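You operate a simulated robot arm through the tools that you are given. There is no shell and no other tool.

Carry out the task below with a simulated robot arm. There is one attempt and no reset: what you move stays moved.

JOB
Get the strainer ready to open: shut inlet and outlet, vent it, drain it, then free both white latches.
Fine: wait till the level tube is empty; the lid stays on.

The check looks at the end state, three seconds after you hand in, the way a careful person would. Anything else that was tipped, shoved, dropped, spilled or broken makes it a failure. Lids that push on must go on centred and level and be pressed home; caps that screw on are set level and turned clockwise until they are tight.

ROBOT AND FRAMES
A 7-joint arm with a two-finger parallel gripper, fixed in place. Base frame: the origin is at the foot of the arm, x ahead of it, y to its left, z up. Lengths are in m, angles in degrees, forces in N, time in s.
With the tool pointing down near the work surface it reaches from about 0.34 to 0.74 m from the base axis. Its first joint turns from -143.0 to 143.0 degrees. Payload 3 kg.
The tool frame sits at the grasp point between the pads (the TCP): z along the fingers, y along the line on which they close. The tips reach 0.03 m beyond it. The gripper opens to 0.094 m. The fingers are 0.028 m wide and 0.01 m thick; the gripper's body (0.05 by 0.096 m) begins 0.055 m behind the TCP.
Orientation is that of the tool frame in the base frame, as a unit quaternion [w, x, y, z]. With the fingers straight down and closing along the base's y, the tool's x points along the base's -x, its y along +y and its z along -z.

CONTROLS
- The arm moves only by the tool send_rows. Its argument "targets" is a list of rows, each an object (a shift or turn left out is 0, a gripper value left out holds the last) with "travel": the shift along the base's x, y, z in m, a list of three; "turn": the turn, a rotation vector about the base's x, y, z in rad, a list of three; "jaw": the finger opening in m, from 0 to 0.094. In form: [{"travel": [dx, dy, dz], "turn": [wx, wy, wz], "jaw": jaw}, ...]. A call has 1 to 20 rows; each row is the pose to reach, as a shift and turn from the pose commanded when the call began. Each row takes 0.2 s and may step no farther than 0.05 m and 8.6 degrees from the row before; otherwise, or with a gripper value out of range, the whole call is refused. A pose out of reach is approached as far as the arm can. The call stops where the force on the tool passes 70 N (or 10 N more than at its start, if that is more) or the arm is blocked; 0.2 s more then pass. The fingers move at their own pace (about 0.045 m/s each) and stop on an object; they squeeze with about 31 N. The grip force told is the motor's: it shows also when the fingers shut on nothing. Time passes only in rows, and 0.2 s behind the last, so rows that repeat a pose let the fingers close. It gives the time, the measured TCP pose, the force on the tool (base axes), the opening and the grip force at its end, in the units of the frame above (readings bear some noise), with the torque about the TCP (base axes, N m) and any sound that the robot's microphone picked up, and new pictures: "pictures" is both (left out), scene, wrist or none.
- Cameras (640 x 400 px; columns grow to the right, rows downward): "scene" is fixed at [0.0496, -0.5004, 1.5469]; the picture's right is [0.91, -0.42, 0.00], its down [-0.20, -0.43, -0.88] and it looks along [0.37, 0.80, -0.47] (base axes); focal length 323 px, centre (320, 200). "wrist" rides on the gripper at [0.076, 0.014, -0.102] in the tool frame; the picture's right is [-0.18, 0.98, 0.00], its down [-0.75, -0.14, -0.64] and it looks along [-0.63, -0.12, 0.77] (tool axes); focal length 243 px, centre (320, 200). There is no depth. A picture from a camera that has moved, and an enlarged one, comes with that camera's place and axes in the base frame and with its lens.
- move_column(by): slides the trunk up (or, below 0, down) by that many m; the arm rides with it, the base frame stays. It gives what a move gives, with no picture.
- enlarge(camera, box): a new picture of the part [left, top, right, bottom] of that camera's present view, enlarged. The clock stands still meanwhile.
- finish_job(): hands the job in; it is judged then, once.

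Places have to be worked out from the pictures, the camera data and where the tool is seen. Open the gripper and draw the arm clear of the work before you hand the job in, unless the task says otherwise.

The tools are called after "Request:" as a command line: name --argument value ..., lists and objects as JSON in quotes. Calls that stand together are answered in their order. send_rows: Moves the arm, as the interface text tells. Its arguments: {"type":"object","properties":{"targets":{"type":"array"},"pictures":{"type":"string","enum":["both","scene","wrist","none"]}},"required":["targets"]} The other tools are called the same way: move_column (by) slides the trunk up or down; enlarge (camera, box) takes an enlarged picture of a part of a camera's view; finish_job () hands the job in.

At the start:

```text
t: 0.0
tool_pos: [0.4201, 0.4274, 1.1741]
ee_rot: [0.0, 0.0, 1.0, -0.001]
ft_force: [-0.1, -0.5, -1.5]
torque: [0.0, 0.02, -0.01]
finger_gap: 0.094
grip_force: 0.0
trunk travel left (down, up): [-0.225, 0.165]
```

scene: 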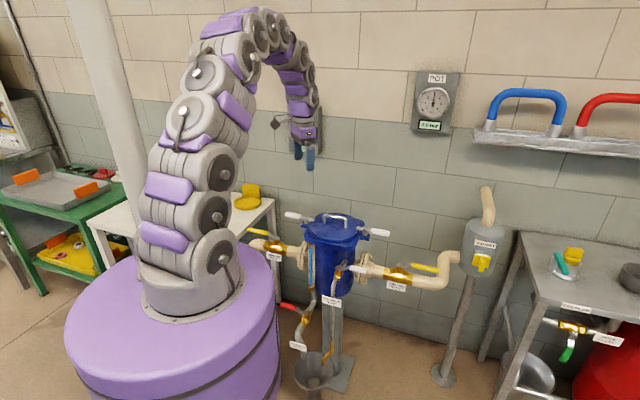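
wrist: 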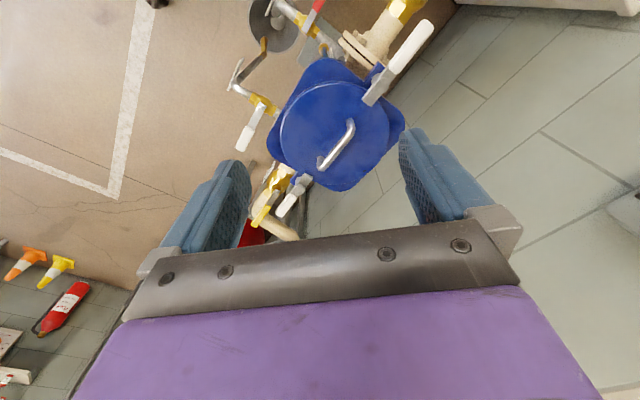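

I begin by taking enlarged views of the strainer and its surroundings to find valves, vent, drain and latches.

Request:
enlarge --camera "scene" --box '[230, 170, 470, 320]'

Request:
enlarge --camera "scene" --box '[270, 200, 370, 300]'

Request:
enlarge --camera "scene" --box '[260, 260, 380, 400]'

Request:
enlarge --camera "wrist" --box '[200, 0, 480, 240]'

Request:
enlarge --camera "scene" --box '[340, 170, 500, 310]'

Request:
enlarge --camera "scene" --box '[400, 60, 470, 140]'

```text
2.67 times, centred on (350, 245) of scene
camera zoom: at [0.0496, -0.5004, 1.5469], right [0.91, -0.42, 0.0], down [-0.2, -0.43, -0.88], along [0.37, 0.8, -0.47], focal length 861 px, centre (240, 80)
```

zoom: 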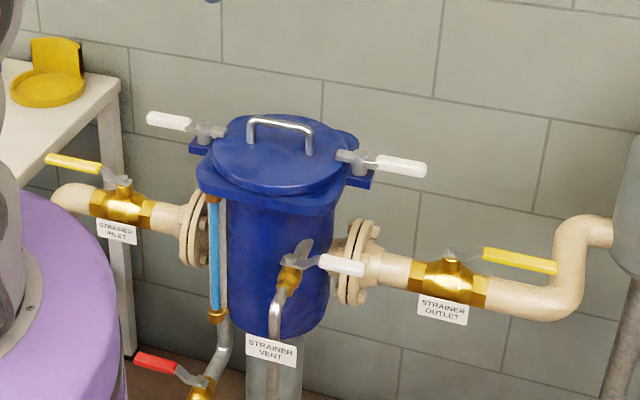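

```text
4.00 times, centred on (320, 250) of scene
camera zoom: at [0.0496, -0.5004, 1.5469], right [0.91, -0.42, 0.0], down [-0.2, -0.43, -0.88], along [0.37, 0.8, -0.47], focal length 1292 px, centre (320, 0)
```

zoom: 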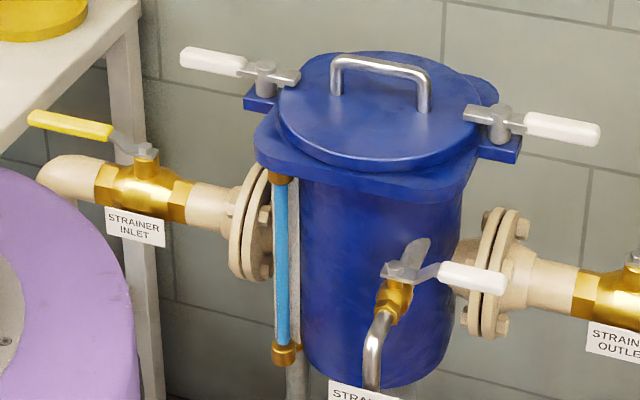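

```text
2.86 times, centred on (320, 330) of scene
camera zoom: at [0.0496, -0.5004, 1.5469], right [0.91, -0.42, 0.0], down [-0.2, -0.43, -0.88], along [0.37, 0.8, -0.47], focal length 923 px, centre (320, -171)
```

zoom: 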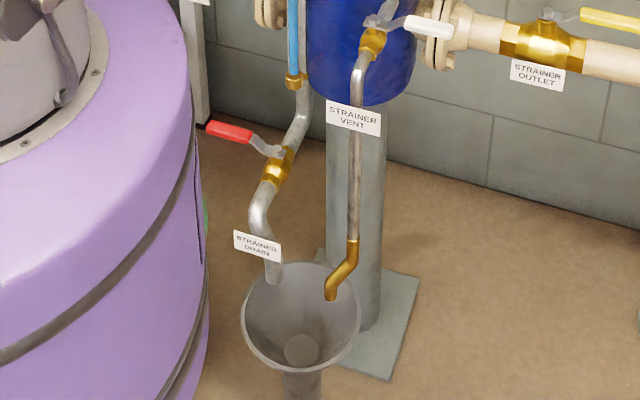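

```text
1.67 times, centred on (340, 120) of wrist
camera zoom: at [0.3436, 0.4428, 1.2774], right [0.18, 0.98, 0.0], down [0.75, -0.14, 0.64], along [0.63, -0.12, -0.77], focal length 404 px, centre (287, 333)
```

zoom: 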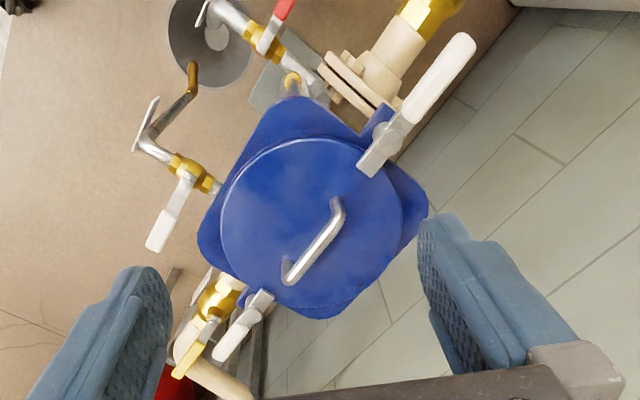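

```text
2.86 times, centred on (420, 240) of scene
camera zoom: at [0.0496, -0.5004, 1.5469], right [0.91, -0.42, 0.0], down [-0.2, -0.43, -0.88], along [0.37, 0.8, -0.47], focal length 923 px, centre (34, 86)
```

zoom: 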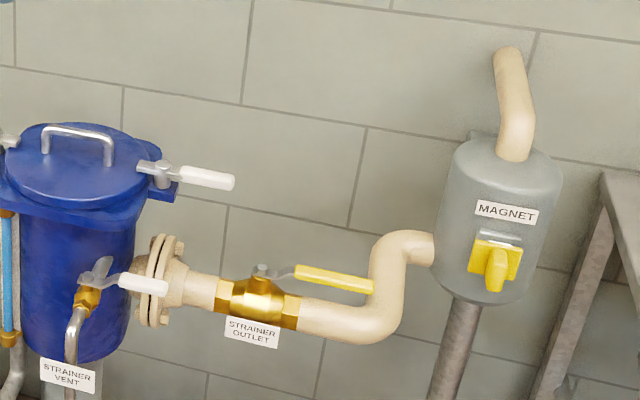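

```text
5.00 times, centred on (435, 100) of scene
camera zoom: at [0.0496, -0.5004, 1.5469], right [0.91, -0.42, 0.0], down [-0.2, -0.43, -0.88], along [0.37, 0.8, -0.47], focal length 1615 px, centre (-255, 700)
```

zoom: 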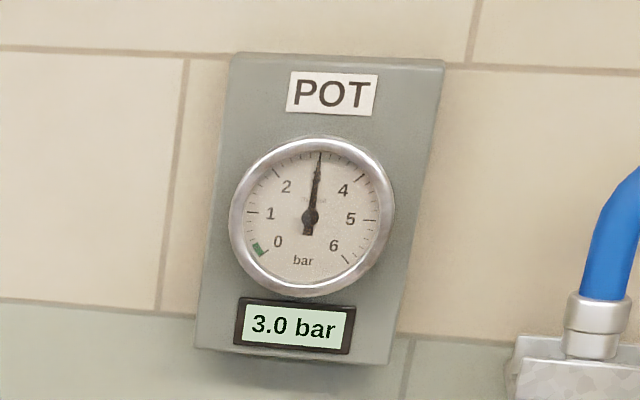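

The strainer lid seems to sit near (0.54, 0.43, 0.86), with the pipe running about -47° in the base frame. I'll turn the tool about 42° and pull back at height, so the wrist camera looks squarely at the strainer.

Request:
send_rows --targets '[{"travel": [-0.015, -0.035, 0], "turn": [0, 0, 0.145]}, {"travel": [-0.03, -0.07, 0], "turn": [0, 0, 0.29]}, {"travel": [-0.045, -0.105, 0], "turn": [0, 0, 0.435]}, {"travel": [-0.06, -0.14, 0], "turn": [0, 0, 0.58]}, {"travel": [-0.075, -0.177, 0], "turn": [0, 0, 0.725]}, {"travel": [-0.075, -0.177, 0], "turn": [0, 0, 0.725]}]'

```text
t: 1.4
tool_pos: [0.3447, 0.2493, 1.1774]
ee_rot: [-0.001, -0.355, 0.935, 0.001]
ft_force: [0.0, 0.3, 0.5]
torque: [-0.02, 0.01, 0.04]
finger_gap: 0.0938
grip_force: 0.1
trunk travel left (down, up): [-0.225, 0.165]
camera wrist: at [0.2789, 0.2088, 1.2794], right [-0.52, 0.86, 0.0], down [0.66, 0.39, 0.64], along [0.55, 0.33, -0.77], focal length 243 px, centre (320, 200)
```

scene: 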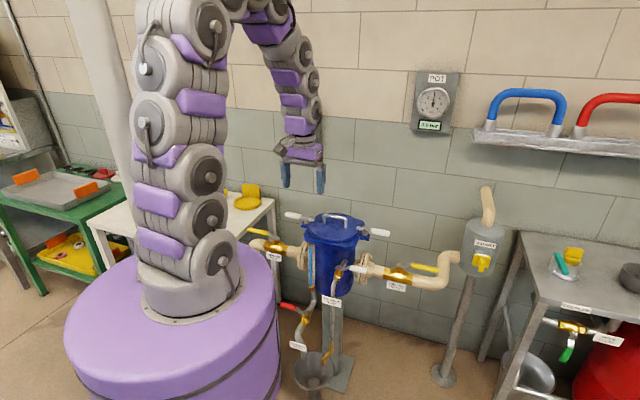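
wrist: 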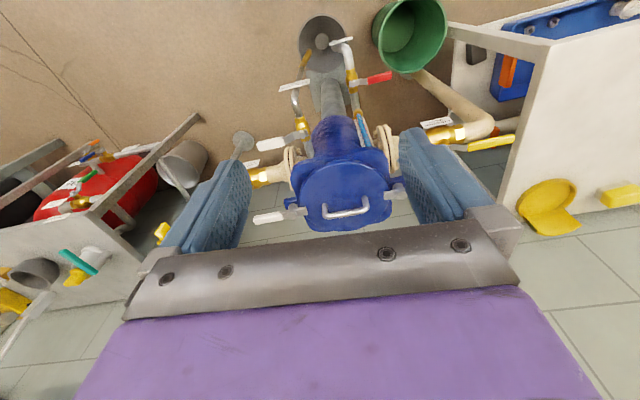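

The view is now square to the strainer, so I'll enlarge its parts.

Request:
enlarge --camera "wrist" --box '[230, 80, 430, 240]'

Request:
enlarge --camera "wrist" --box '[270, 10, 410, 120]'

Request:
enlarge --camera "wrist" --box '[370, 80, 530, 210]'

```text
2.50 times, centred on (330, 160) of wrist
camera zoom: at [0.2789, 0.2088, 1.2794], right [-0.52, 0.86, 0.0], down [0.66, 0.39, 0.64], along [0.55, 0.33, -0.77], focal length 606 px, centre (295, 300)
```

zoom: 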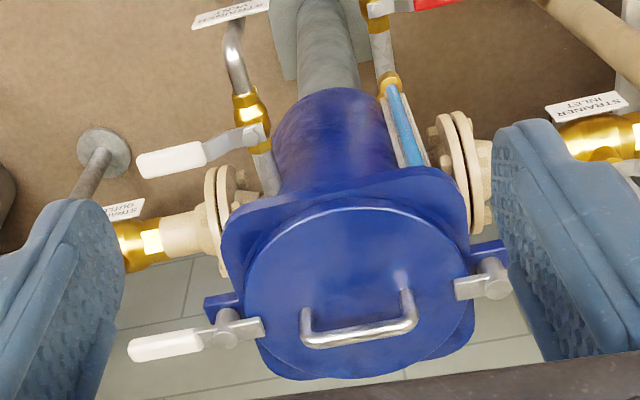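

```text
3.64 times, centred on (340, 65) of wrist
camera zoom: at [0.2789, 0.2088, 1.2794], right [-0.52, 0.86, 0.0], down [0.66, 0.39, 0.64], along [0.55, 0.33, -0.77], focal length 882 px, centre (247, 691)
```

zoom: 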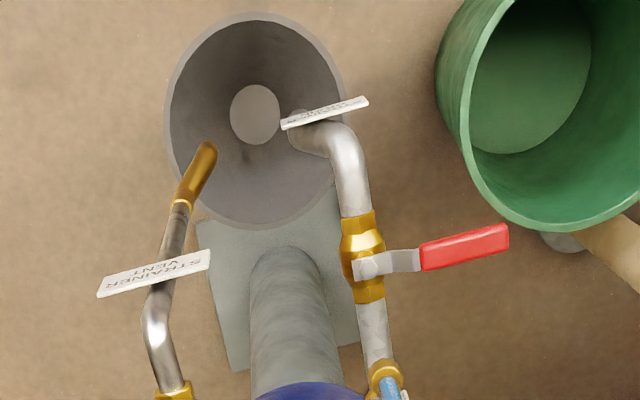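

```text
3.08 times, centred on (450, 145) of wrist
camera zoom: at [0.2789, 0.2088, 1.2794], right [-0.52, 0.86, 0.0], down [0.66, 0.39, 0.64], along [0.55, 0.33, -0.77], focal length 746 px, centre (-80, 369)
```

zoom: 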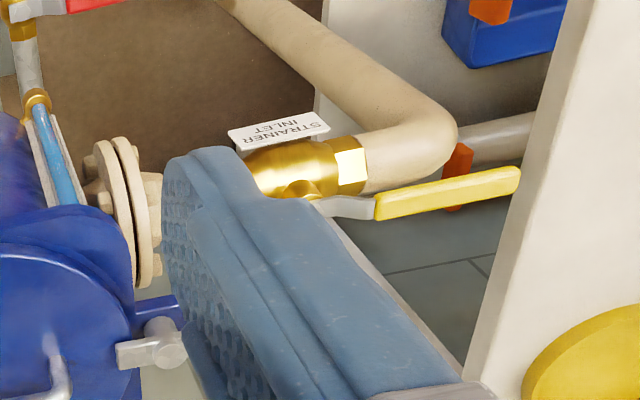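

Rough positions so far: inlet stem (0.356, 0.626), outlet stem (0.735, 0.245), vent stem (0.50, 0.30, 0.78), drain stem (0.387, 0.385, 0.53), latch pivots (0.464, 0.52) and (0.63, 0.35) at z about 0.865. I'll move the wrist camera closer to the inlet handle to check the clearance to the table.

Request:
send_rows --targets '[{"travel": [-0.011, 0.036, -0.02], "turn": [0, 0, 0.08]}, {"travel": [-0.021, 0.071, -0.04], "turn": [0, 0, 0.16]}, {"travel": [-0.032, 0.107, -0.06], "turn": [0, 0, 0.24]}, {"travel": [-0.043, 0.143, -0.08], "turn": [0, 0, 0.32]}, {"travel": [-0.054, 0.18, -0.1], "turn": [0, 0, 0.4]}, {"travel": [-0.065, 0.215, -0.13], "turn": [0, 0, 0.44]}, {"travel": [-0.075, 0.24, -0.16], "turn": [0, 0, 0.44]}, {"travel": [-0.075, 0.24, -0.16], "turn": [0, 0, 0.44]}]'

Request:
enlarge --camera "wrist" --box '[220, 60, 420, 240]'

```text
t: 3.2
tool_pos: [0.2688, 0.4888, 1.0188]
ee_rot: [-0.001, -0.551, 0.835, 0.0]
ft_force: [-1.1, 0.1, -0.7]
torque: [0.0, 0.01, -0.01]
finger_gap: 0.0942
grip_force: 0.1
trunk travel left (down, up): [-0.225, 0.165]
camera wrist: at [0.2254, 0.4238, 1.1206], right [-0.83, 0.56, 0.0], down [0.43, 0.64, 0.64], along [0.36, 0.53, -0.77], focal length 243 px, centre (320, 200)
```

scene: 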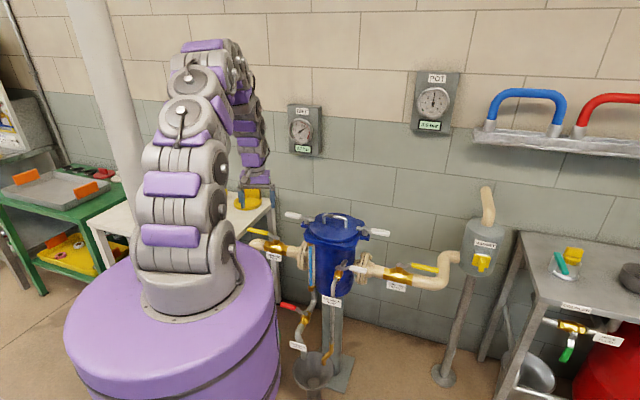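
wrist: 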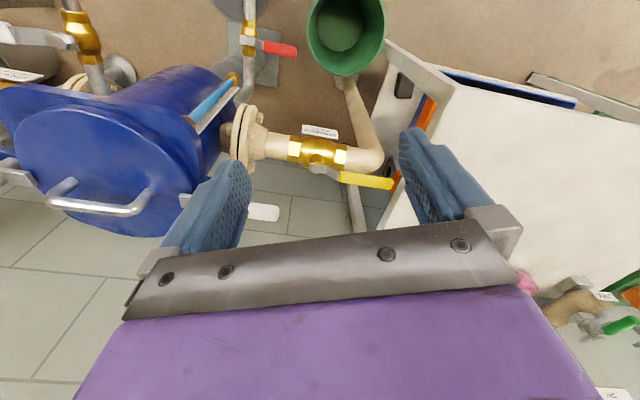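

```text
2.22 times, centred on (320, 150) of wrist
camera zoom: at [0.2254, 0.4238, 1.1206], right [-0.83, 0.56, 0.0], down [0.43, 0.64, 0.64], along [0.36, 0.53, -0.77], focal length 539 px, centre (320, 311)
```

zoom: 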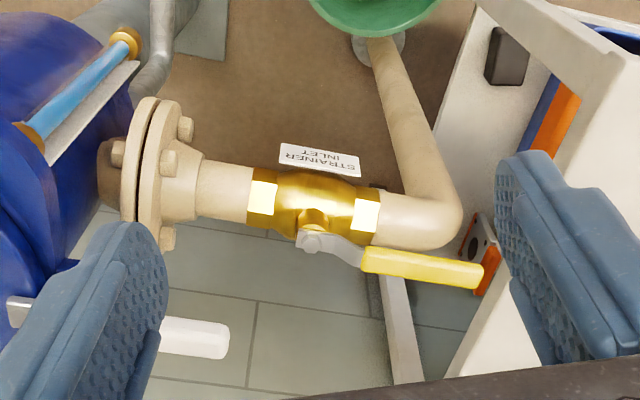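

A second gauge on the wall is now visible. I'll enlarge the inlet stem and that gauge.

Request:
enlarge --camera "wrist" --box '[280, 120, 400, 200]'

Request:
enlarge --camera "scene" --box '[280, 95, 340, 165]'

Request:
enlarge --camera "scene" --box '[235, 210, 315, 270]'

```text
5.00 times, centred on (340, 160) of wrist
camera zoom: at [0.2254, 0.4238, 1.1206], right [-0.83, 0.56, 0.0], down [0.43, 0.64, 0.64], along [0.36, 0.53, -0.77], focal length 1213 px, centre (220, 400)
```

zoom: 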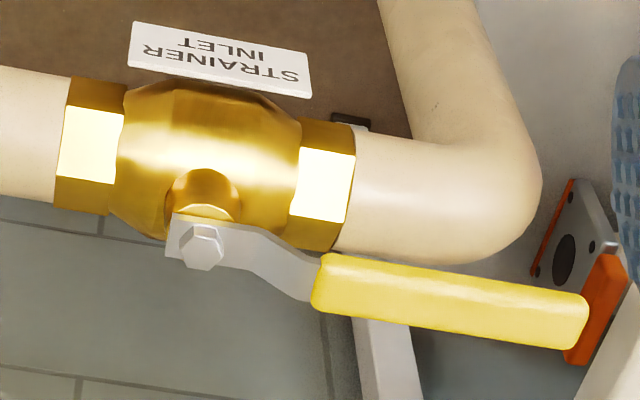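

```text
5.71 times, centred on (310, 130) of scene
camera zoom: at [0.0496, -0.5004, 1.5469], right [0.91, -0.42, 0.0], down [-0.2, -0.43, -0.88], along [0.37, 0.8, -0.47], focal length 1846 px, centre (377, 600)
```

zoom: 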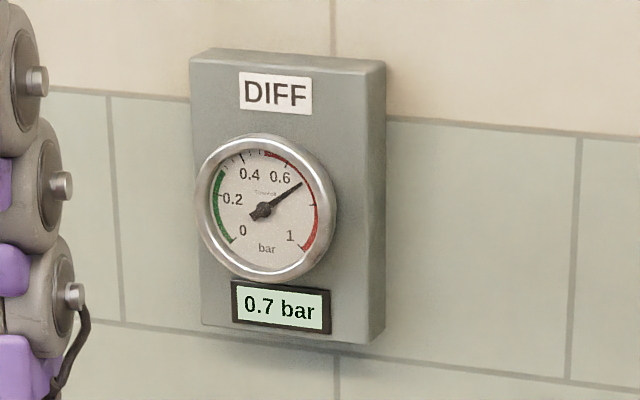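

```text
6.67 times, centred on (275, 240) of scene
camera zoom: at [0.0496, -0.5004, 1.5469], right [0.91, -0.42, 0.0], down [-0.2, -0.43, -0.88], along [0.37, 0.8, -0.47], focal length 2153 px, centre (620, -67)
```

zoom: 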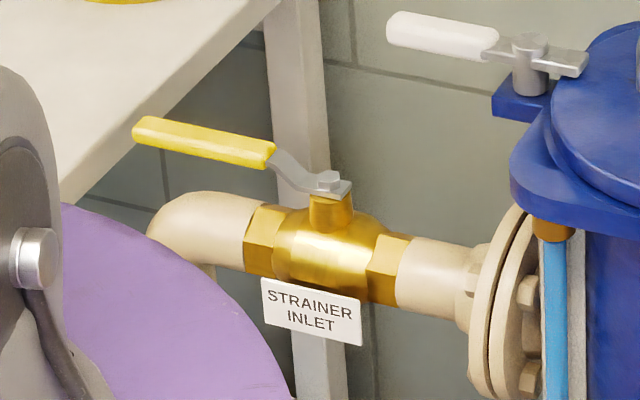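

The lever steps up to a yellow grip at z about 0.75, clear of the pipe. I'll go above the middle of the inlet grip, around (0.30, 0.686), and turn the tool so the fingers close across the handle.

Request:
send_rows --targets '[{"travel": [0.004, 0.025, 0], "turn": [0, 0, 0.135], "jaw": 0.06}, {"travel": [0.008, 0.05, 0], "turn": [0, 0, 0.27], "jaw": 0.06}, {"travel": [0.012, 0.075, 0], "turn": [0, 0, 0.405], "jaw": 0.06}, {"travel": [0.016, 0.1, 0], "turn": [0, 0, 0.54], "jaw": 0.06}, {"travel": [0.02, 0.125, -0.02], "turn": [0, 0, 0.675], "jaw": 0.06}, {"travel": [0.024, 0.15, -0.05], "turn": [0, 0, 0.81], "jaw": 0.06}, {"travel": [0.028, 0.175, -0.08], "turn": [0, 0, 0.945], "jaw": 0.06}, {"travel": [0.032, 0.197, -0.1], "turn": [0, 0, 1.08], "jaw": 0.06}, {"travel": [0.032, 0.197, -0.119], "turn": [0, 0, 1.08], "jaw": 0.06}, {"travel": [0.032, 0.197, -0.119], "turn": [0, 0, 1.08], "jaw": 0.06}]'

```text
t: 5.4
tool_pos: [0.2996, 0.6744, 0.9079]
ee_rot: [0.002, 0.901, -0.433, -0.001]
ft_force: [-0.6, 0.2, 1.8]
torque: [0.0, 0.01, 0.02]
finger_gap: 0.0603
grip_force: 0.1
out of reach, approached as far as the arm can: row 8, 9, 10
trunk travel left (down, up): [-0.225, 0.165]
camera wrist: at [0.336, 0.6063, 1.0098], right [-0.88, -0.47, 0.0], down [-0.36, 0.68, 0.64], along [-0.3, 0.56, -0.77], focal length 243 px, centre (320, 200)
```

scene: 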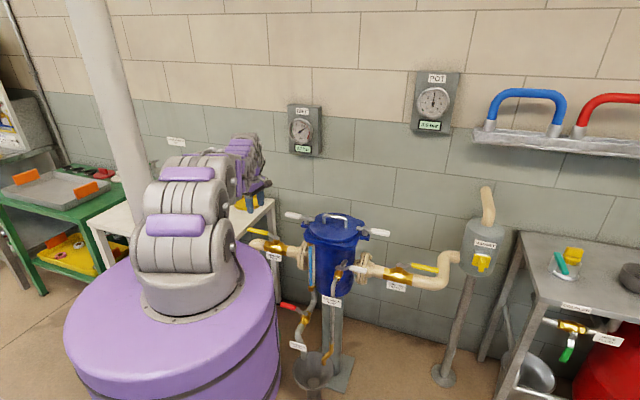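
wrist: 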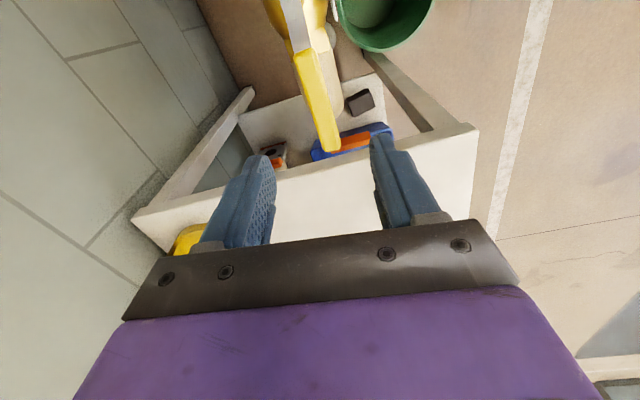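

The arm stopped at its reach limit (r about 0.738), but the TCP is right above the inlet grip and the fingers straddle it in the picture. I'll pull back slightly and go down part way.

Request:
send_rows --targets '[{"travel": [0.002, -0.014, -0.03], "turn": [0, 0, 0.06]}, {"travel": [0.002, -0.014, -0.06], "turn": [0, 0, 0.12]}, {"travel": [0.002, -0.014, -0.08], "turn": [0, 0, 0.12]}, {"travel": [0.002, -0.014, -0.09], "turn": [0, 0, 0.12]}, {"travel": [0.002, -0.014, -0.09], "turn": [0, 0, 0.12]}]'

Request:
enlarge --camera "scene" --box '[215, 180, 315, 270]'

```text
t: 6.6
tool_pos: [0.301, 0.6557, 0.8449]
ee_rot: [0.001, 0.925, -0.379, -0.001]
ft_force: [-0.3, 0.0, -1.0]
torque: [0.0, 0.01, -0.01]
finger_gap: 0.0601
grip_force: 0.1
out of reach, approached as far as the arm can: row 2, 3, 4, 5
trunk travel left (down, up): [-0.225, 0.165]
camera wrist: at [0.3457, 0.5927, 0.9464], right [-0.82, -0.57, 0.0], down [-0.44, 0.63, 0.64], along [-0.37, 0.53, -0.77], focal length 243 px, centre (320, 200)
```

scene: 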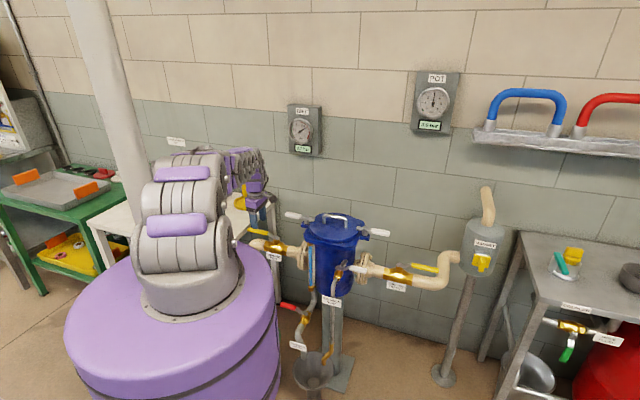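
wrist: 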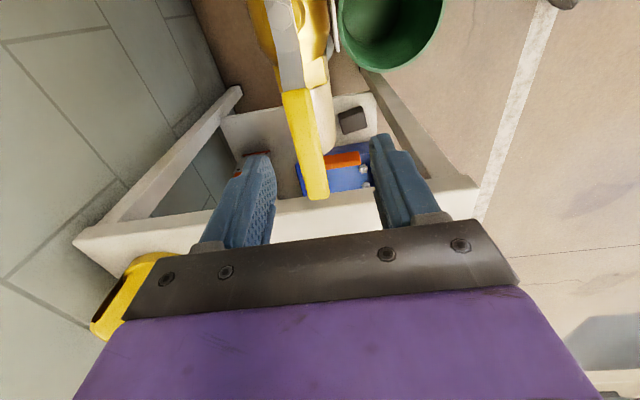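

```text
4.44 times, centred on (265, 225) of scene
camera zoom: at [0.0496, -0.5004, 1.5469], right [0.91, -0.42, 0.0], down [-0.2, -0.43, -0.88], along [0.37, 0.8, -0.47], focal length 1436 px, centre (564, 89)
```

zoom: 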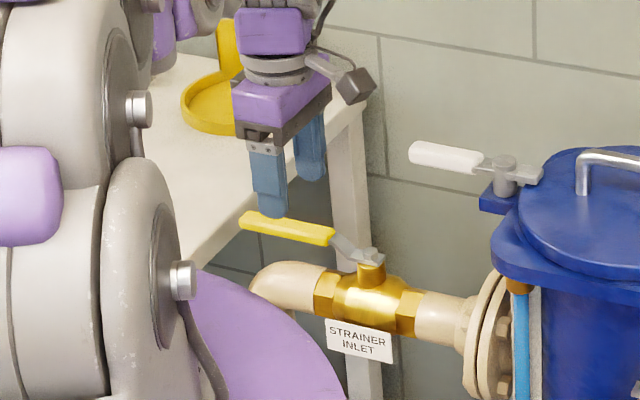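

At this column height the arm can't reach lower, so I'll raise the hand and then lower the trunk, which brings the shoulder down.

Request:
send_rows --targets '[{"travel": [0, 0, 0.05]}, {"travel": [0, 0, 0.1]}, {"travel": [0, 0, 0.15]}, {"travel": [0, 0, 0.15]}]' --pictures "none"

Request:
move_column --by -0.17

```text
t: 7.6
tool_pos: [0.3052, 0.6582, 0.9909]
ee_rot: [0.003, 0.926, -0.379, -0.001]
ft_force: [-0.3, 0.6, -0.6]
torque: [0.02, 0.02, -0.05]
finger_gap: 0.0602
grip_force: 0.1
trunk travel left (down, up): [-0.225, 0.165]
```

```text
t: 9.5
tool_pos: [0.3057, 0.6574, 0.8222]
ee_rot: [0.001, 0.925, -0.379, -0.001]
ft_force: [-0.5, 0.5, -0.3]
torque: [-0.01, 0.03, -0.02]
finger_gap: 0.0599
grip_force: 0.1
trunk travel left (down, up): [-0.055, 0.335]
```

The TCP is at z 0.822 and reachable now. I'll shift over the handle line, stop with the tips just above the grip, and look.

Request:
send_rows --targets '[{"travel": [-0.003, 0.02, 0]}, {"travel": [-0.003, 0.02, -0.015]}, {"travel": [-0.003, 0.02, -0.015]}]'

Request:
enlarge --camera "scene" --box '[215, 180, 315, 270]'

```text
t: 10.3
tool_pos: [0.3027, 0.6785, 0.8072]
ee_rot: [0.002, 0.925, -0.379, 0.0]
ft_force: [0.0, -0.9, 1.2]
torque: [0.03, 0.0, -0.01]
finger_gap: 0.06
grip_force: 0.0
trunk travel left (down, up): [-0.055, 0.335]
camera wrist: at [0.3479, 0.6158, 0.9092], right [-0.82, -0.57, 0.0], down [-0.44, 0.63, 0.64], along [-0.37, 0.52, -0.77], focal length 243 px, centre (320, 200)
```

scene: 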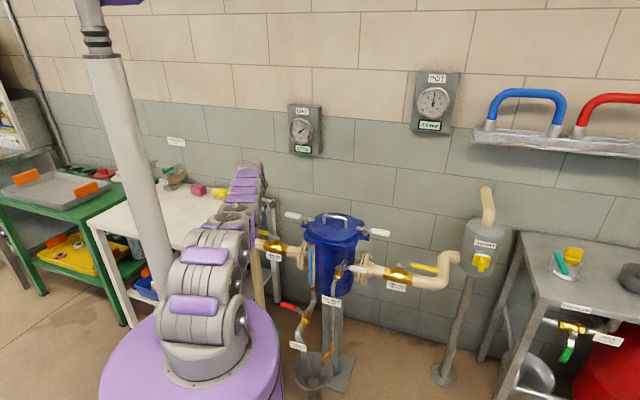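
wrist: 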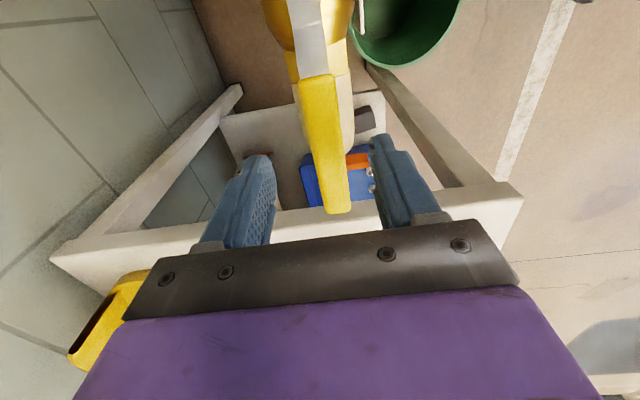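

```text
4.44 times, centred on (265, 225) of scene
camera zoom: at [0.0496, -0.5004, 1.5469], right [0.91, -0.42, 0.0], down [-0.2, -0.43, -0.88], along [0.37, 0.8, -0.47], focal length 1436 px, centre (564, 89)
```

zoom: 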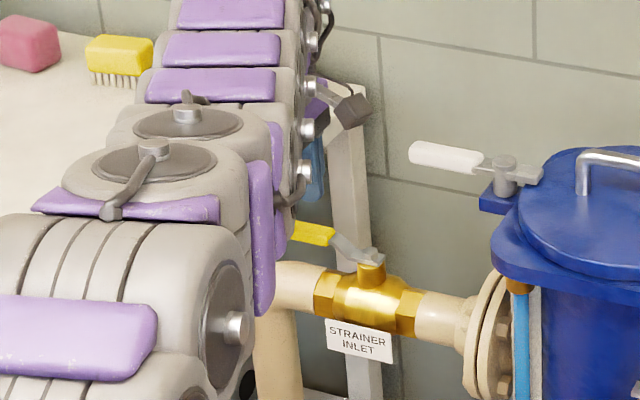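

The grip is centred between the fingers. I'll go down 0.045 so the fingers straddle it, and narrow the gap.

Request:
send_rows --targets '[{"travel": [-0.003, -0.002, -0.02]}, {"travel": [-0.003, -0.002, -0.035]}, {"travel": [-0.003, -0.002, -0.047]}, {"travel": [-0.003, -0.002, -0.047], "jaw": 0.04}, {"travel": [-0.003, -0.002, -0.047], "jaw": 0.04}]'

Request:
enlarge --camera "wrist" --box '[220, 60, 440, 260]'

```text
t: 11.5
tool_pos: [0.2981, 0.6797, 0.7585]
ee_rot: [0.002, 0.925, -0.379, -0.002]
ft_force: [-0.7, 0.2, 0.3]
torque: [0.01, -0.01, -0.02]
finger_gap: 0.0403
grip_force: 0.0
out of reach, approached as far as the arm can: row 3
trunk travel left (down, up): [-0.055, 0.335]
camera wrist: at [0.3437, 0.616, 0.8607], right [-0.82, -0.57, 0.0], down [-0.44, 0.63, 0.64], along [-0.37, 0.52, -0.77], focal length 243 px, centre (320, 200)
```

scene: 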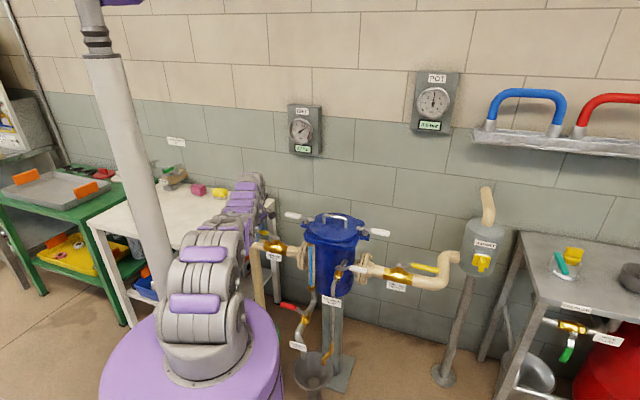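
wrist: 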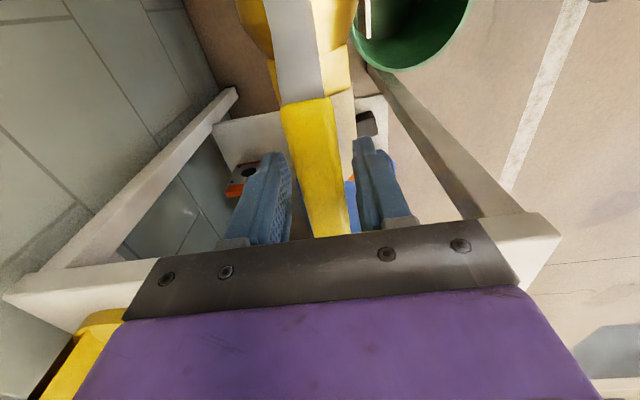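

```text
2.00 times, centred on (330, 160) of wrist
camera zoom: at [0.3437, 0.616, 0.8607], right [-0.82, -0.57, 0.0], down [-0.44, 0.63, 0.64], along [-0.37, 0.52, -0.77], focal length 485 px, centre (300, 280)
```

zoom: 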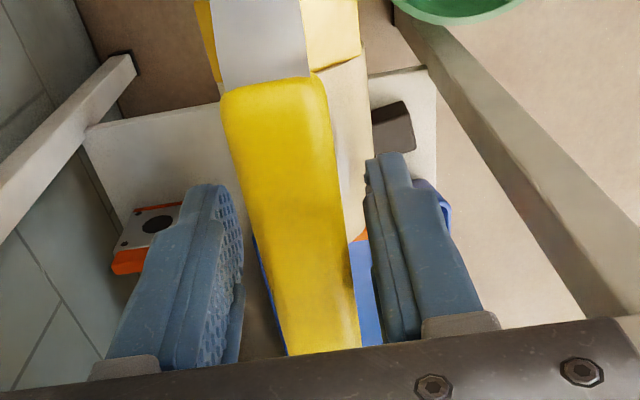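

The fingers now straddle the grip at the right height. I'll try the free-space direction, swinging the handle toward the base about the stem at (0.366, 0.617), a few degrees first while watching the force.

Request:
send_rows --targets '[{"travel": [-0.003, -0.004, 0], "turn": [0, 0, 0.07]}, {"travel": [-0.007, -0.0085, 0], "turn": [0, 0, 0.14]}, {"travel": [-0.01, -0.0135, 0], "turn": [0, 0, 0.21]}, {"travel": [-0.0125, -0.019, 0], "turn": [0, 0, 0.28]}, {"travel": [-0.0155, -0.025, 0], "turn": [0, 0, 0.35]}]'

```text
t: 12.7
tool_pos: [0.2827, 0.6501, 0.7576]
ee_rot: [0.001, 0.977, -0.212, 0.0]
ft_force: [-0.6, 0.5, 0.9]
torque: [0.01, 0.0, -0.02]
finger_gap: 0.0404
grip_force: 0.2
trunk travel left (down, up): [-0.055, 0.335]
camera wrist: at [0.3457, 0.6053, 0.8603], right [-0.57, -0.82, 0.0], down [-0.63, 0.44, 0.64], along [-0.53, 0.37, -0.77], focal length 243 px, centre (320, 200)
```

scene: 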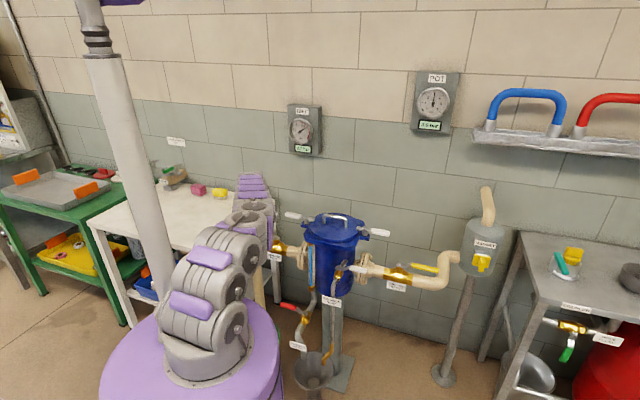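
wrist: 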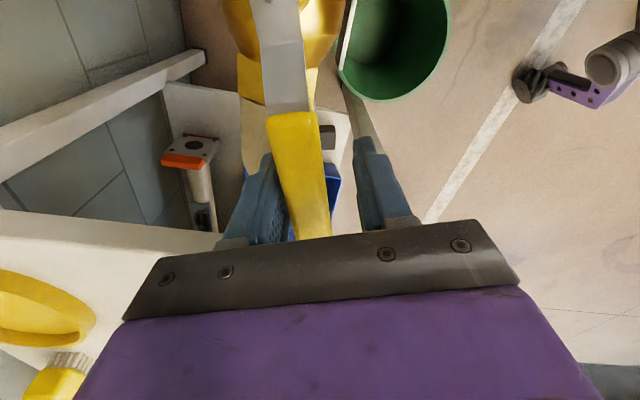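

The handle follows with almost no force, so it turns freely toward the base. I'll continue the arc to about 225°, perpendicular to the pipe.

Request:
send_rows --targets '[{"travel": [-0.0055, -0.011, 0], "turn": [0, 0, 0.13]}, {"travel": [-0.0077, -0.0235, 0], "turn": [0, 0, 0.27]}, {"travel": [-0.0081, -0.0363, 0], "turn": [0, 0, 0.41]}, {"travel": [-0.0068, -0.049, 0], "turn": [0, 0, 0.55]}, {"travel": [-0.0037, -0.0614, 0], "turn": [0, 0, 0.69]}, {"travel": [0.0011, -0.0732, 0], "turn": [0, 0, 0.83]}, {"travel": [0.0074, -0.0843, 0], "turn": [0, 0, 0.97]}, {"travel": [0.0153, -0.0943, 0], "turn": [0, 0, 1.11]}, {"travel": [0.0153, -0.0943, 0], "turn": [0, 0, 1.11]}]'

```text
t: 14.7
tool_pos: [0.2984, 0.5555, 0.7605]
ee_rot: [0.003, 0.942, 0.335, -0.001]
ft_force: [0.3, 0.0, -0.5]
torque: [0.0, -0.01, -0.02]
finger_gap: 0.0401
grip_force: 0.0
trunk travel left (down, up): [-0.055, 0.335]
camera wrist: at [0.3652, 0.5941, 0.8617], right [0.48, -0.88, 0.0], down [-0.67, -0.37, 0.64], along [-0.56, -0.31, -0.77], focal length 243 px, centre (320, 200)
```

scene: 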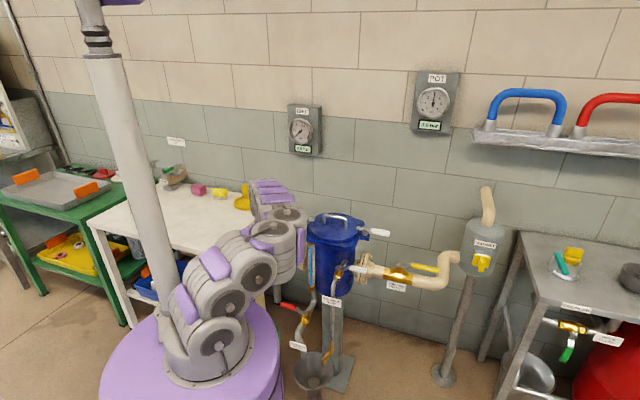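
wrist: 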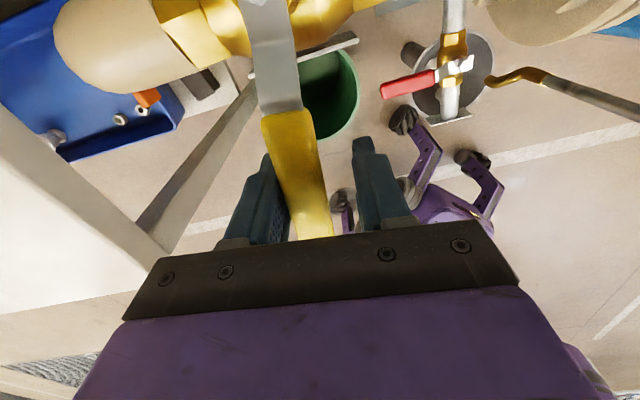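

The DIFF gauge has dropped, and the handle lags slightly against the left finger. I'll push on in small steps to find its end stop.

Request:
send_rows --targets '[{"travel": [0.0045, -0.0046, 0], "turn": [0, 0, 0.07]}, {"travel": [0.009, -0.0088, 0], "turn": [0, 0, 0.14]}, {"travel": [0.014, -0.0128, 0], "turn": [0, 0, 0.21]}, {"travel": [0.017, -0.0146, 0], "turn": [0, 0, 0.245]}]'

Request:
enlarge --camera "wrist" --box '[120, 0, 440, 240]'

Request:
enlarge --camera "scene" --box '[280, 95, 340, 165]'

```text
t: 15.7
tool_pos: [0.3123, 0.5464, 0.7585]
ee_rot: [0.0, 0.894, 0.449, 0.0]
ft_force: [-15.8, 26.9, 5.8]
torque: [-0.1, -0.01, -0.64]
finger_gap: 0.0562
grip_force: 14.7
trunk travel left (down, up): [-0.055, 0.335]
camera wrist: at [0.3684, 0.5987, 0.8608], right [0.68, -0.73, 0.0], down [-0.56, -0.52, 0.64], along [-0.47, -0.44, -0.77], focal length 243 px, centre (320, 200)
```

scene: 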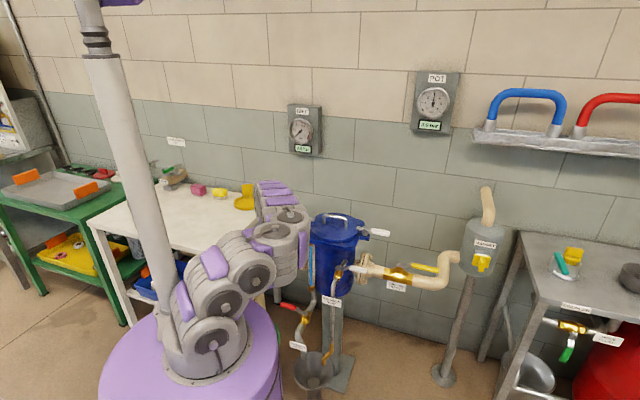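
wrist: 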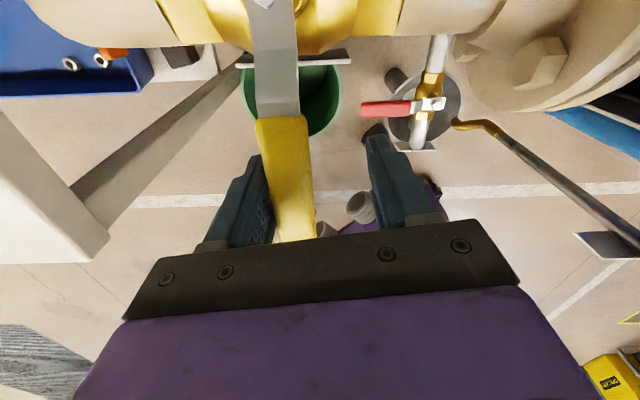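

```text
1.67 times, centred on (280, 120) of wrist
camera zoom: at [0.3684, 0.5987, 0.8608], right [0.68, -0.73, 0.0], down [-0.56, -0.52, 0.64], along [-0.47, -0.44, -0.77], focal length 404 px, centre (387, 333)
```

zoom: 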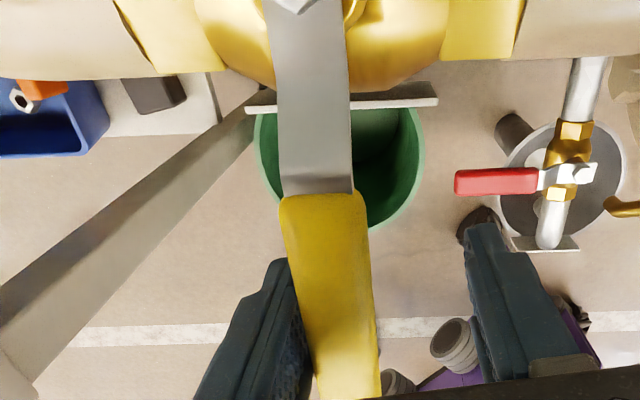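

```text
5.71 times, centred on (310, 130) of scene
camera zoom: at [0.0496, -0.5004, 1.5469], right [0.91, -0.42, 0.0], down [-0.2, -0.43, -0.88], along [0.37, 0.8, -0.47], focal length 1846 px, centre (377, 600)
```

zoom: 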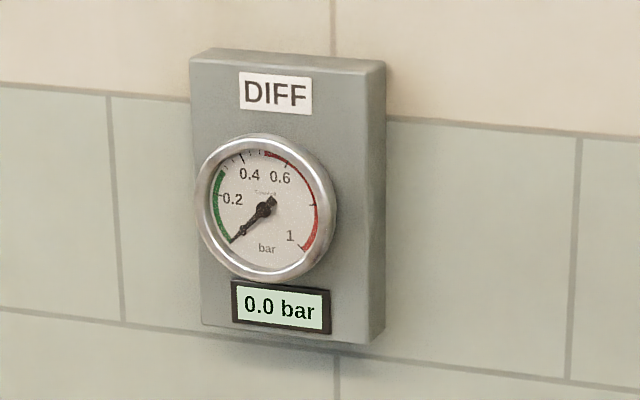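

The inlet handle hit its stop at 90° (31 N reaction, DIFF at 0.0), so it is shut. I'll back off, open the fingers, and lift clear.

Request:
send_rows --targets '[{"travel": [-0.006, 0.006, 0], "jaw": 0.065}, {"travel": [-0.008, 0.008, 0], "jaw": 0.07}, {"travel": [-0.008, 0.008, 0.04], "jaw": 0.07}, {"travel": [-0.008, 0.008, 0.085], "jaw": 0.07}, {"travel": [-0.008, -0.002, 0.13], "jaw": 0.07}, {"travel": [-0.008, -0.042, 0.155], "jaw": 0.07}, {"travel": [-0.008, -0.082, 0.18], "jaw": 0.07}, {"travel": [-0.008, -0.122, 0.2], "turn": [0, 0, -0.14], "jaw": 0.07}, {"travel": [-0.004, -0.15, 0.21], "turn": [0, 0, -0.28], "jaw": 0.07}]'

```text
t: 17.7
tool_pos: [0.33, 0.4619, 0.9694]
ee_rot: [0.004, 0.94, 0.341, -0.001]
ft_force: [0.8, 1.1, -0.6]
torque: [-0.03, 0.05, 0.01]
finger_gap: 0.0701
grip_force: 0.1
out of reach, approached as far as the arm can: row 6, 7, 8, 9
trunk travel left (down, up): [-0.055, 0.335]
camera wrist: at [0.396, 0.5013, 1.0705], right [0.49, -0.87, 0.01], down [-0.67, -0.37, 0.65], along [-0.56, -0.32, -0.76], focal length 243 px, centre (320, 200)
```

scene: 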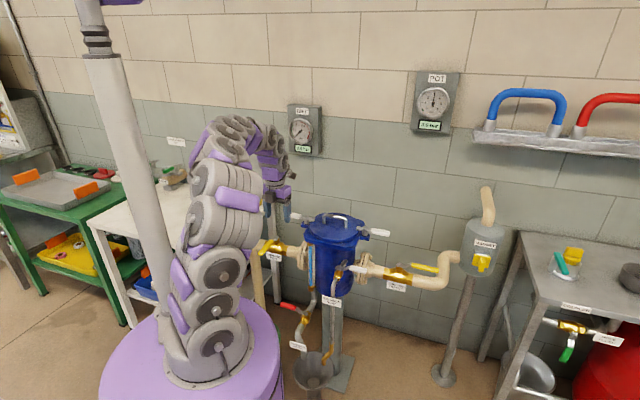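
wrist: 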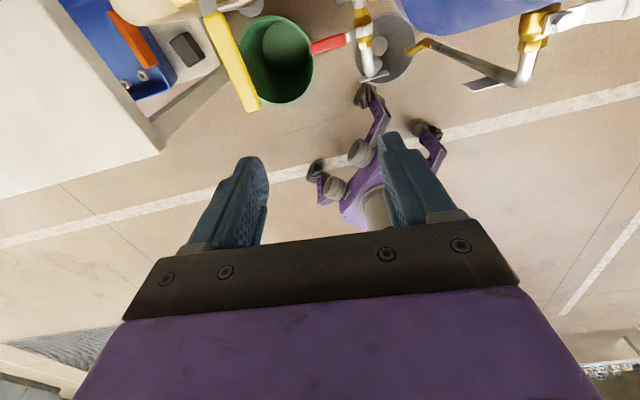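

The arm couldn't follow the pull-back, probably because of the wrist turn. I'll unwind the yaw in place, then check the pose.

Request:
send_rows --targets '[{"turn": [0, 0, -0.14]}, {"turn": [0, 0, -0.28]}, {"turn": [0, 0, -0.42]}, {"turn": [0, 0, -0.56]}, {"turn": [0, 0, -0.7]}, {"turn": [0, 0, -0.84]}, {"turn": [0, 0, -0.98]}, {"turn": [0, 0, -1.12]}, {"turn": [0, 0, -1.26]}, {"turn": [0, 0, -1.4]}, {"turn": [0, 0, -1.4]}]' --pictures "none"

```text
t: 20.1
tool_pos: [0.3256, 0.4663, 0.9691]
ee_rot: [0.002, 0.93, -0.367, -0.001]
ft_force: [1.4, 0.3, 0.1]
torque: [0.01, -0.02, 0.01]
finger_gap: 0.0703
grip_force: 0.1
trunk travel left (down, up): [-0.055, 0.335]
```

The pose is good now. I'll swing around in front of the strainer at z 0.97 to a viewpoint for the outlet valve, at (0.62, 0.05).

Request:
send_rows --targets '[{"travel": [0.021, -0.036, 0], "turn": [0, 0, -0.06]}, {"travel": [0.042, -0.072, 0], "turn": [0, 0, -0.12]}, {"travel": [0.063, -0.108, 0], "turn": [0, 0, -0.18]}, {"travel": [0.084, -0.144, 0], "turn": [0, 0, -0.24]}, {"travel": [0.105, -0.18, 0], "turn": [0, 0, -0.3]}, {"travel": [0.126, -0.216, 0], "turn": [0, 0, -0.36]}, {"travel": [0.15, -0.245, 0], "turn": [0, 0, -0.42]}, {"travel": [0.175, -0.274, 0], "turn": [0, 0, -0.48]}, {"travel": [0.2, -0.303, 0], "turn": [0, 0, -0.54]}, {"travel": [0.225, -0.332, 0], "turn": [0, 0, -0.6]}, {"travel": [0.25, -0.361, 0], "turn": [0, 0, -0.68]}, {"travel": [0.275, -0.39, 0], "turn": [0, 0, -0.75]}, {"travel": [0.295, -0.416, 0], "turn": [0, 0, -0.82]}, {"travel": [0.295, -0.416, 0], "turn": [0, 0, -0.82]}]'

Request:
enlarge --camera "wrist" --box '[200, 60, 440, 240]'

Request:
enlarge --camera "scene" --box '[350, 220, 470, 310]'

```text
t: 23.1
tool_pos: [0.6215, 0.0487, 0.9657]
ee_rot: [-0.002, -0.706, 0.708, 0.001]
ft_force: [0.1, 0.0, 0.4]
torque: [-0.03, 0.0, -0.01]
finger_gap: 0.0699
grip_force: 0.1
trunk travel left (down, up): [-0.055, 0.335]
camera wrist: at [0.6072, -0.0276, 1.0671], right [-0.98, 0.19, 0.0], down [0.14, 0.75, 0.64], along [0.12, 0.63, -0.77], focal length 243 px, centre (320, 200)
```

scene: 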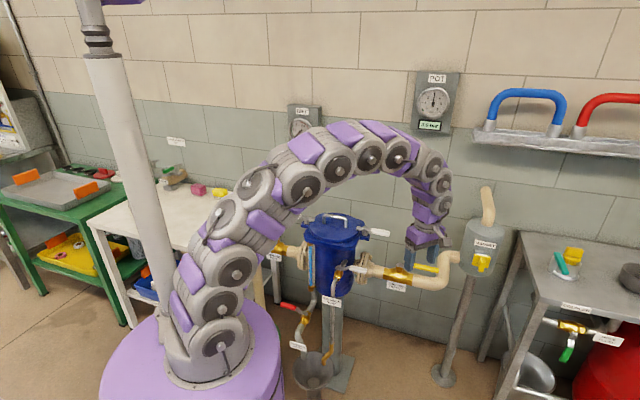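
wrist: 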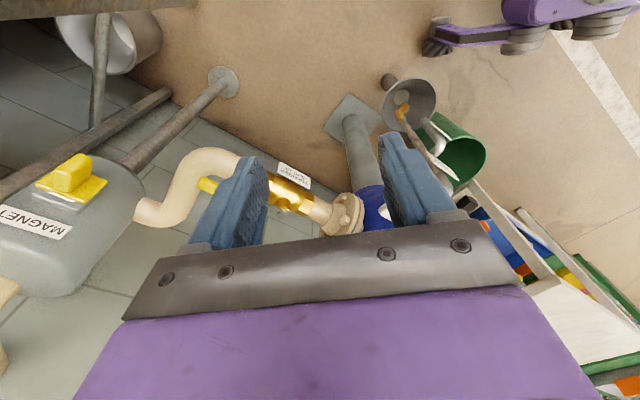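

```text
2.22 times, centred on (320, 150) of wrist
camera zoom: at [0.6072, -0.0276, 1.0671], right [-0.98, 0.19, 0.0], down [0.14, 0.75, 0.64], along [0.12, 0.63, -0.77], focal length 539 px, centre (320, 311)
```

zoom: 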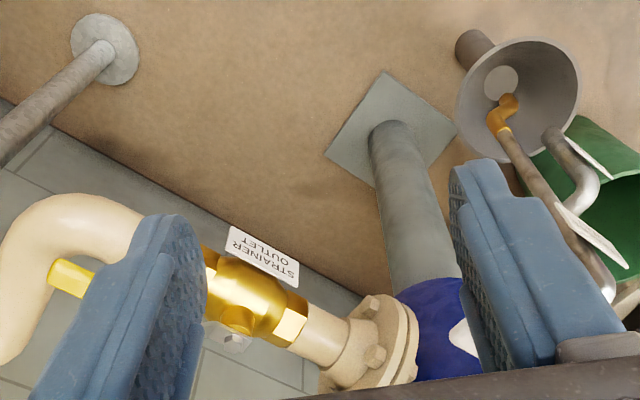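

```text
4.44 times, centred on (410, 265) of scene
camera zoom: at [0.0496, -0.5004, 1.5469], right [0.91, -0.42, 0.0], down [-0.2, -0.43, -0.88], along [0.37, 0.8, -0.47], focal length 1436 px, centre (-80, -89)
```

zoom: 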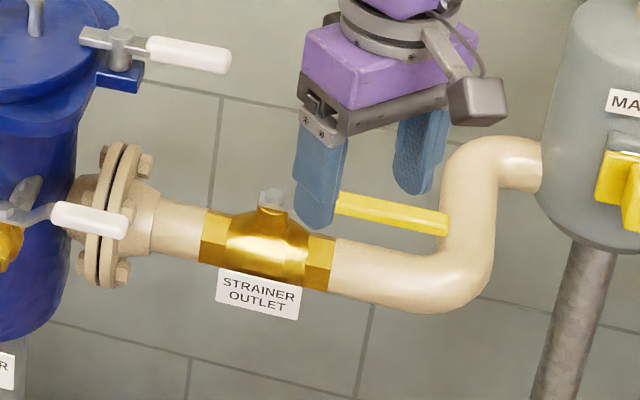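

From this view the outlet stem is near (0.733, 0.257), with the grip running along u to its tip near (0.84, 0.155) at z about 0.755. That is past the straight-down reach, so I'll turn the tool and tilt it outward.

Request:
send_rows --targets '[{"turn": [0, 0, 0.14]}, {"turn": [0, 0, 0.28]}, {"turn": [0, 0, 0.42]}, {"turn": [0, 0, 0.56]}, {"turn": [0, 0, 0.7]}, {"turn": [0, 0, 0.84]}, {"turn": [0, 0, 0.98]}, {"turn": [0, 0, 1.12]}, {"turn": [0, 0, 1.22]}, {"turn": [0, 0, 1.22]}]' --pictures "none"

Request:
send_rows --targets '[{"turn": [-0.048, -0.132, 0]}, {"turn": [-0.096, -0.263, 0]}, {"turn": [-0.144, -0.395, 0]}, {"turn": [-0.191, -0.526, 0]}, {"turn": [-0.205, -0.564, 0]}, {"turn": [-0.205, -0.564, 0]}]'

```text
t: 25.3
tool_pos: [0.6208, 0.051, 0.968]
ee_rot: [0.001, 0.985, -0.175, -0.002]
ft_force: [-0.1, 0.2, 0.5]
torque: [0.01, 0.0, -0.01]
finger_gap: 0.07
grip_force: 0.1
trunk travel left (down, up): [-0.055, 0.335]
```

```text
t: 26.7
tool_pos: [0.6209, 0.0504, 0.9679]
ee_rot: [0.052, 0.941, -0.168, 0.291]
ft_force: [0.5, -0.8, 0.1]
torque: [0.0, 0.0, -0.01]
finger_gap: 0.0698
grip_force: 0.0
trunk travel left (down, up): [-0.055, 0.335]
camera wrist: at [0.6209, 0.0344, 1.0952], right [-0.48, -0.87, -0.1], down [-0.88, 0.47, 0.1], along [-0.04, 0.14, -0.99], focal length 243 px, centre (320, 200)
```

scene: 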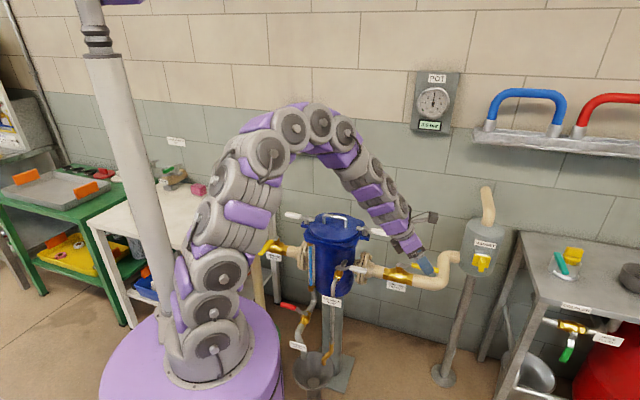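
wrist: 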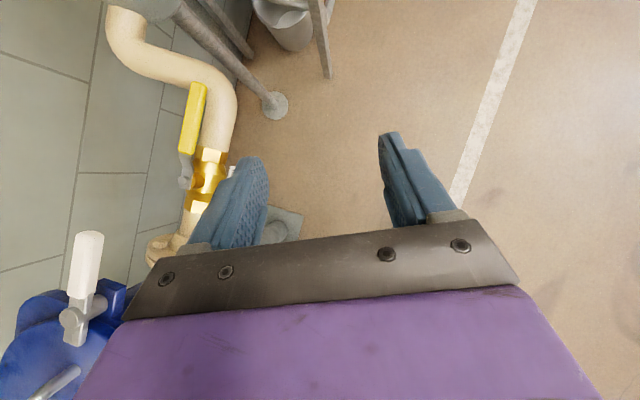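

The camera now looks straight down and shows the outlet stem at about (0.73, 0.25) and the grip from (0.762, 0.222) to (0.833, 0.158). I'll move above grip point (0.784, 0.202) at z 0.88.

Request:
send_rows --targets '[{"travel": [0.027, 0.025, -0.015]}, {"travel": [0.054, 0.05, -0.03]}, {"travel": [0.081, 0.075, -0.045]}, {"travel": [0.108, 0.1, -0.06]}, {"travel": [0.135, 0.125, -0.075]}, {"travel": [0.163, 0.152, -0.088]}, {"travel": [0.163, 0.152, -0.088]}]'

```text
t: 28.3
tool_pos: [0.7851, 0.2007, 0.882]
ee_rot: [0.052, 0.941, -0.167, 0.29]
ft_force: [-0.6, -0.9, 0.2]
torque: [-0.03, 0.0, -0.06]
finger_gap: 0.0699
grip_force: 0.1
trunk travel left (down, up): [-0.055, 0.335]
camera wrist: at [0.784, 0.1853, 1.0084], right [-0.48, -0.87, -0.1], down [-0.88, 0.47, 0.11], along [-0.04, 0.14, -0.99], focal length 243 px, centre (320, 200)
```

scene: 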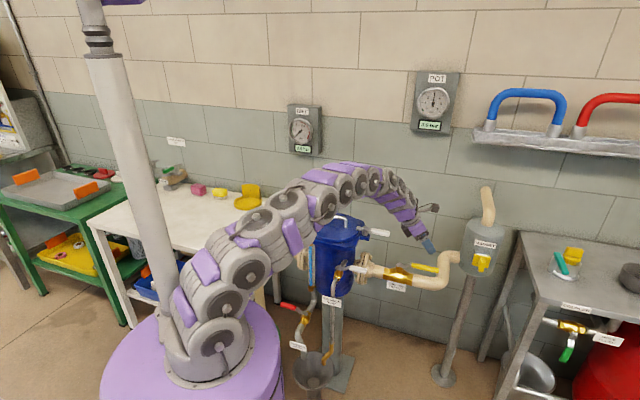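
wrist: 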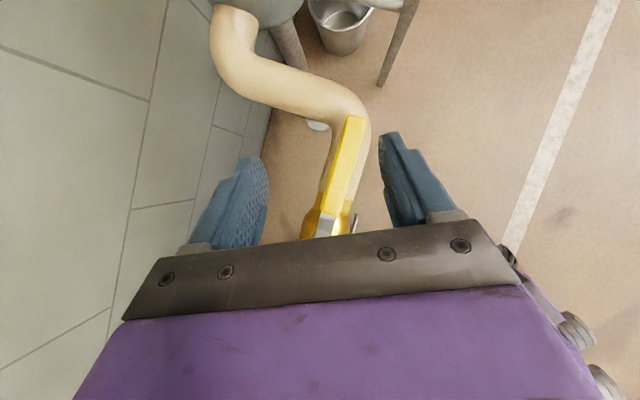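

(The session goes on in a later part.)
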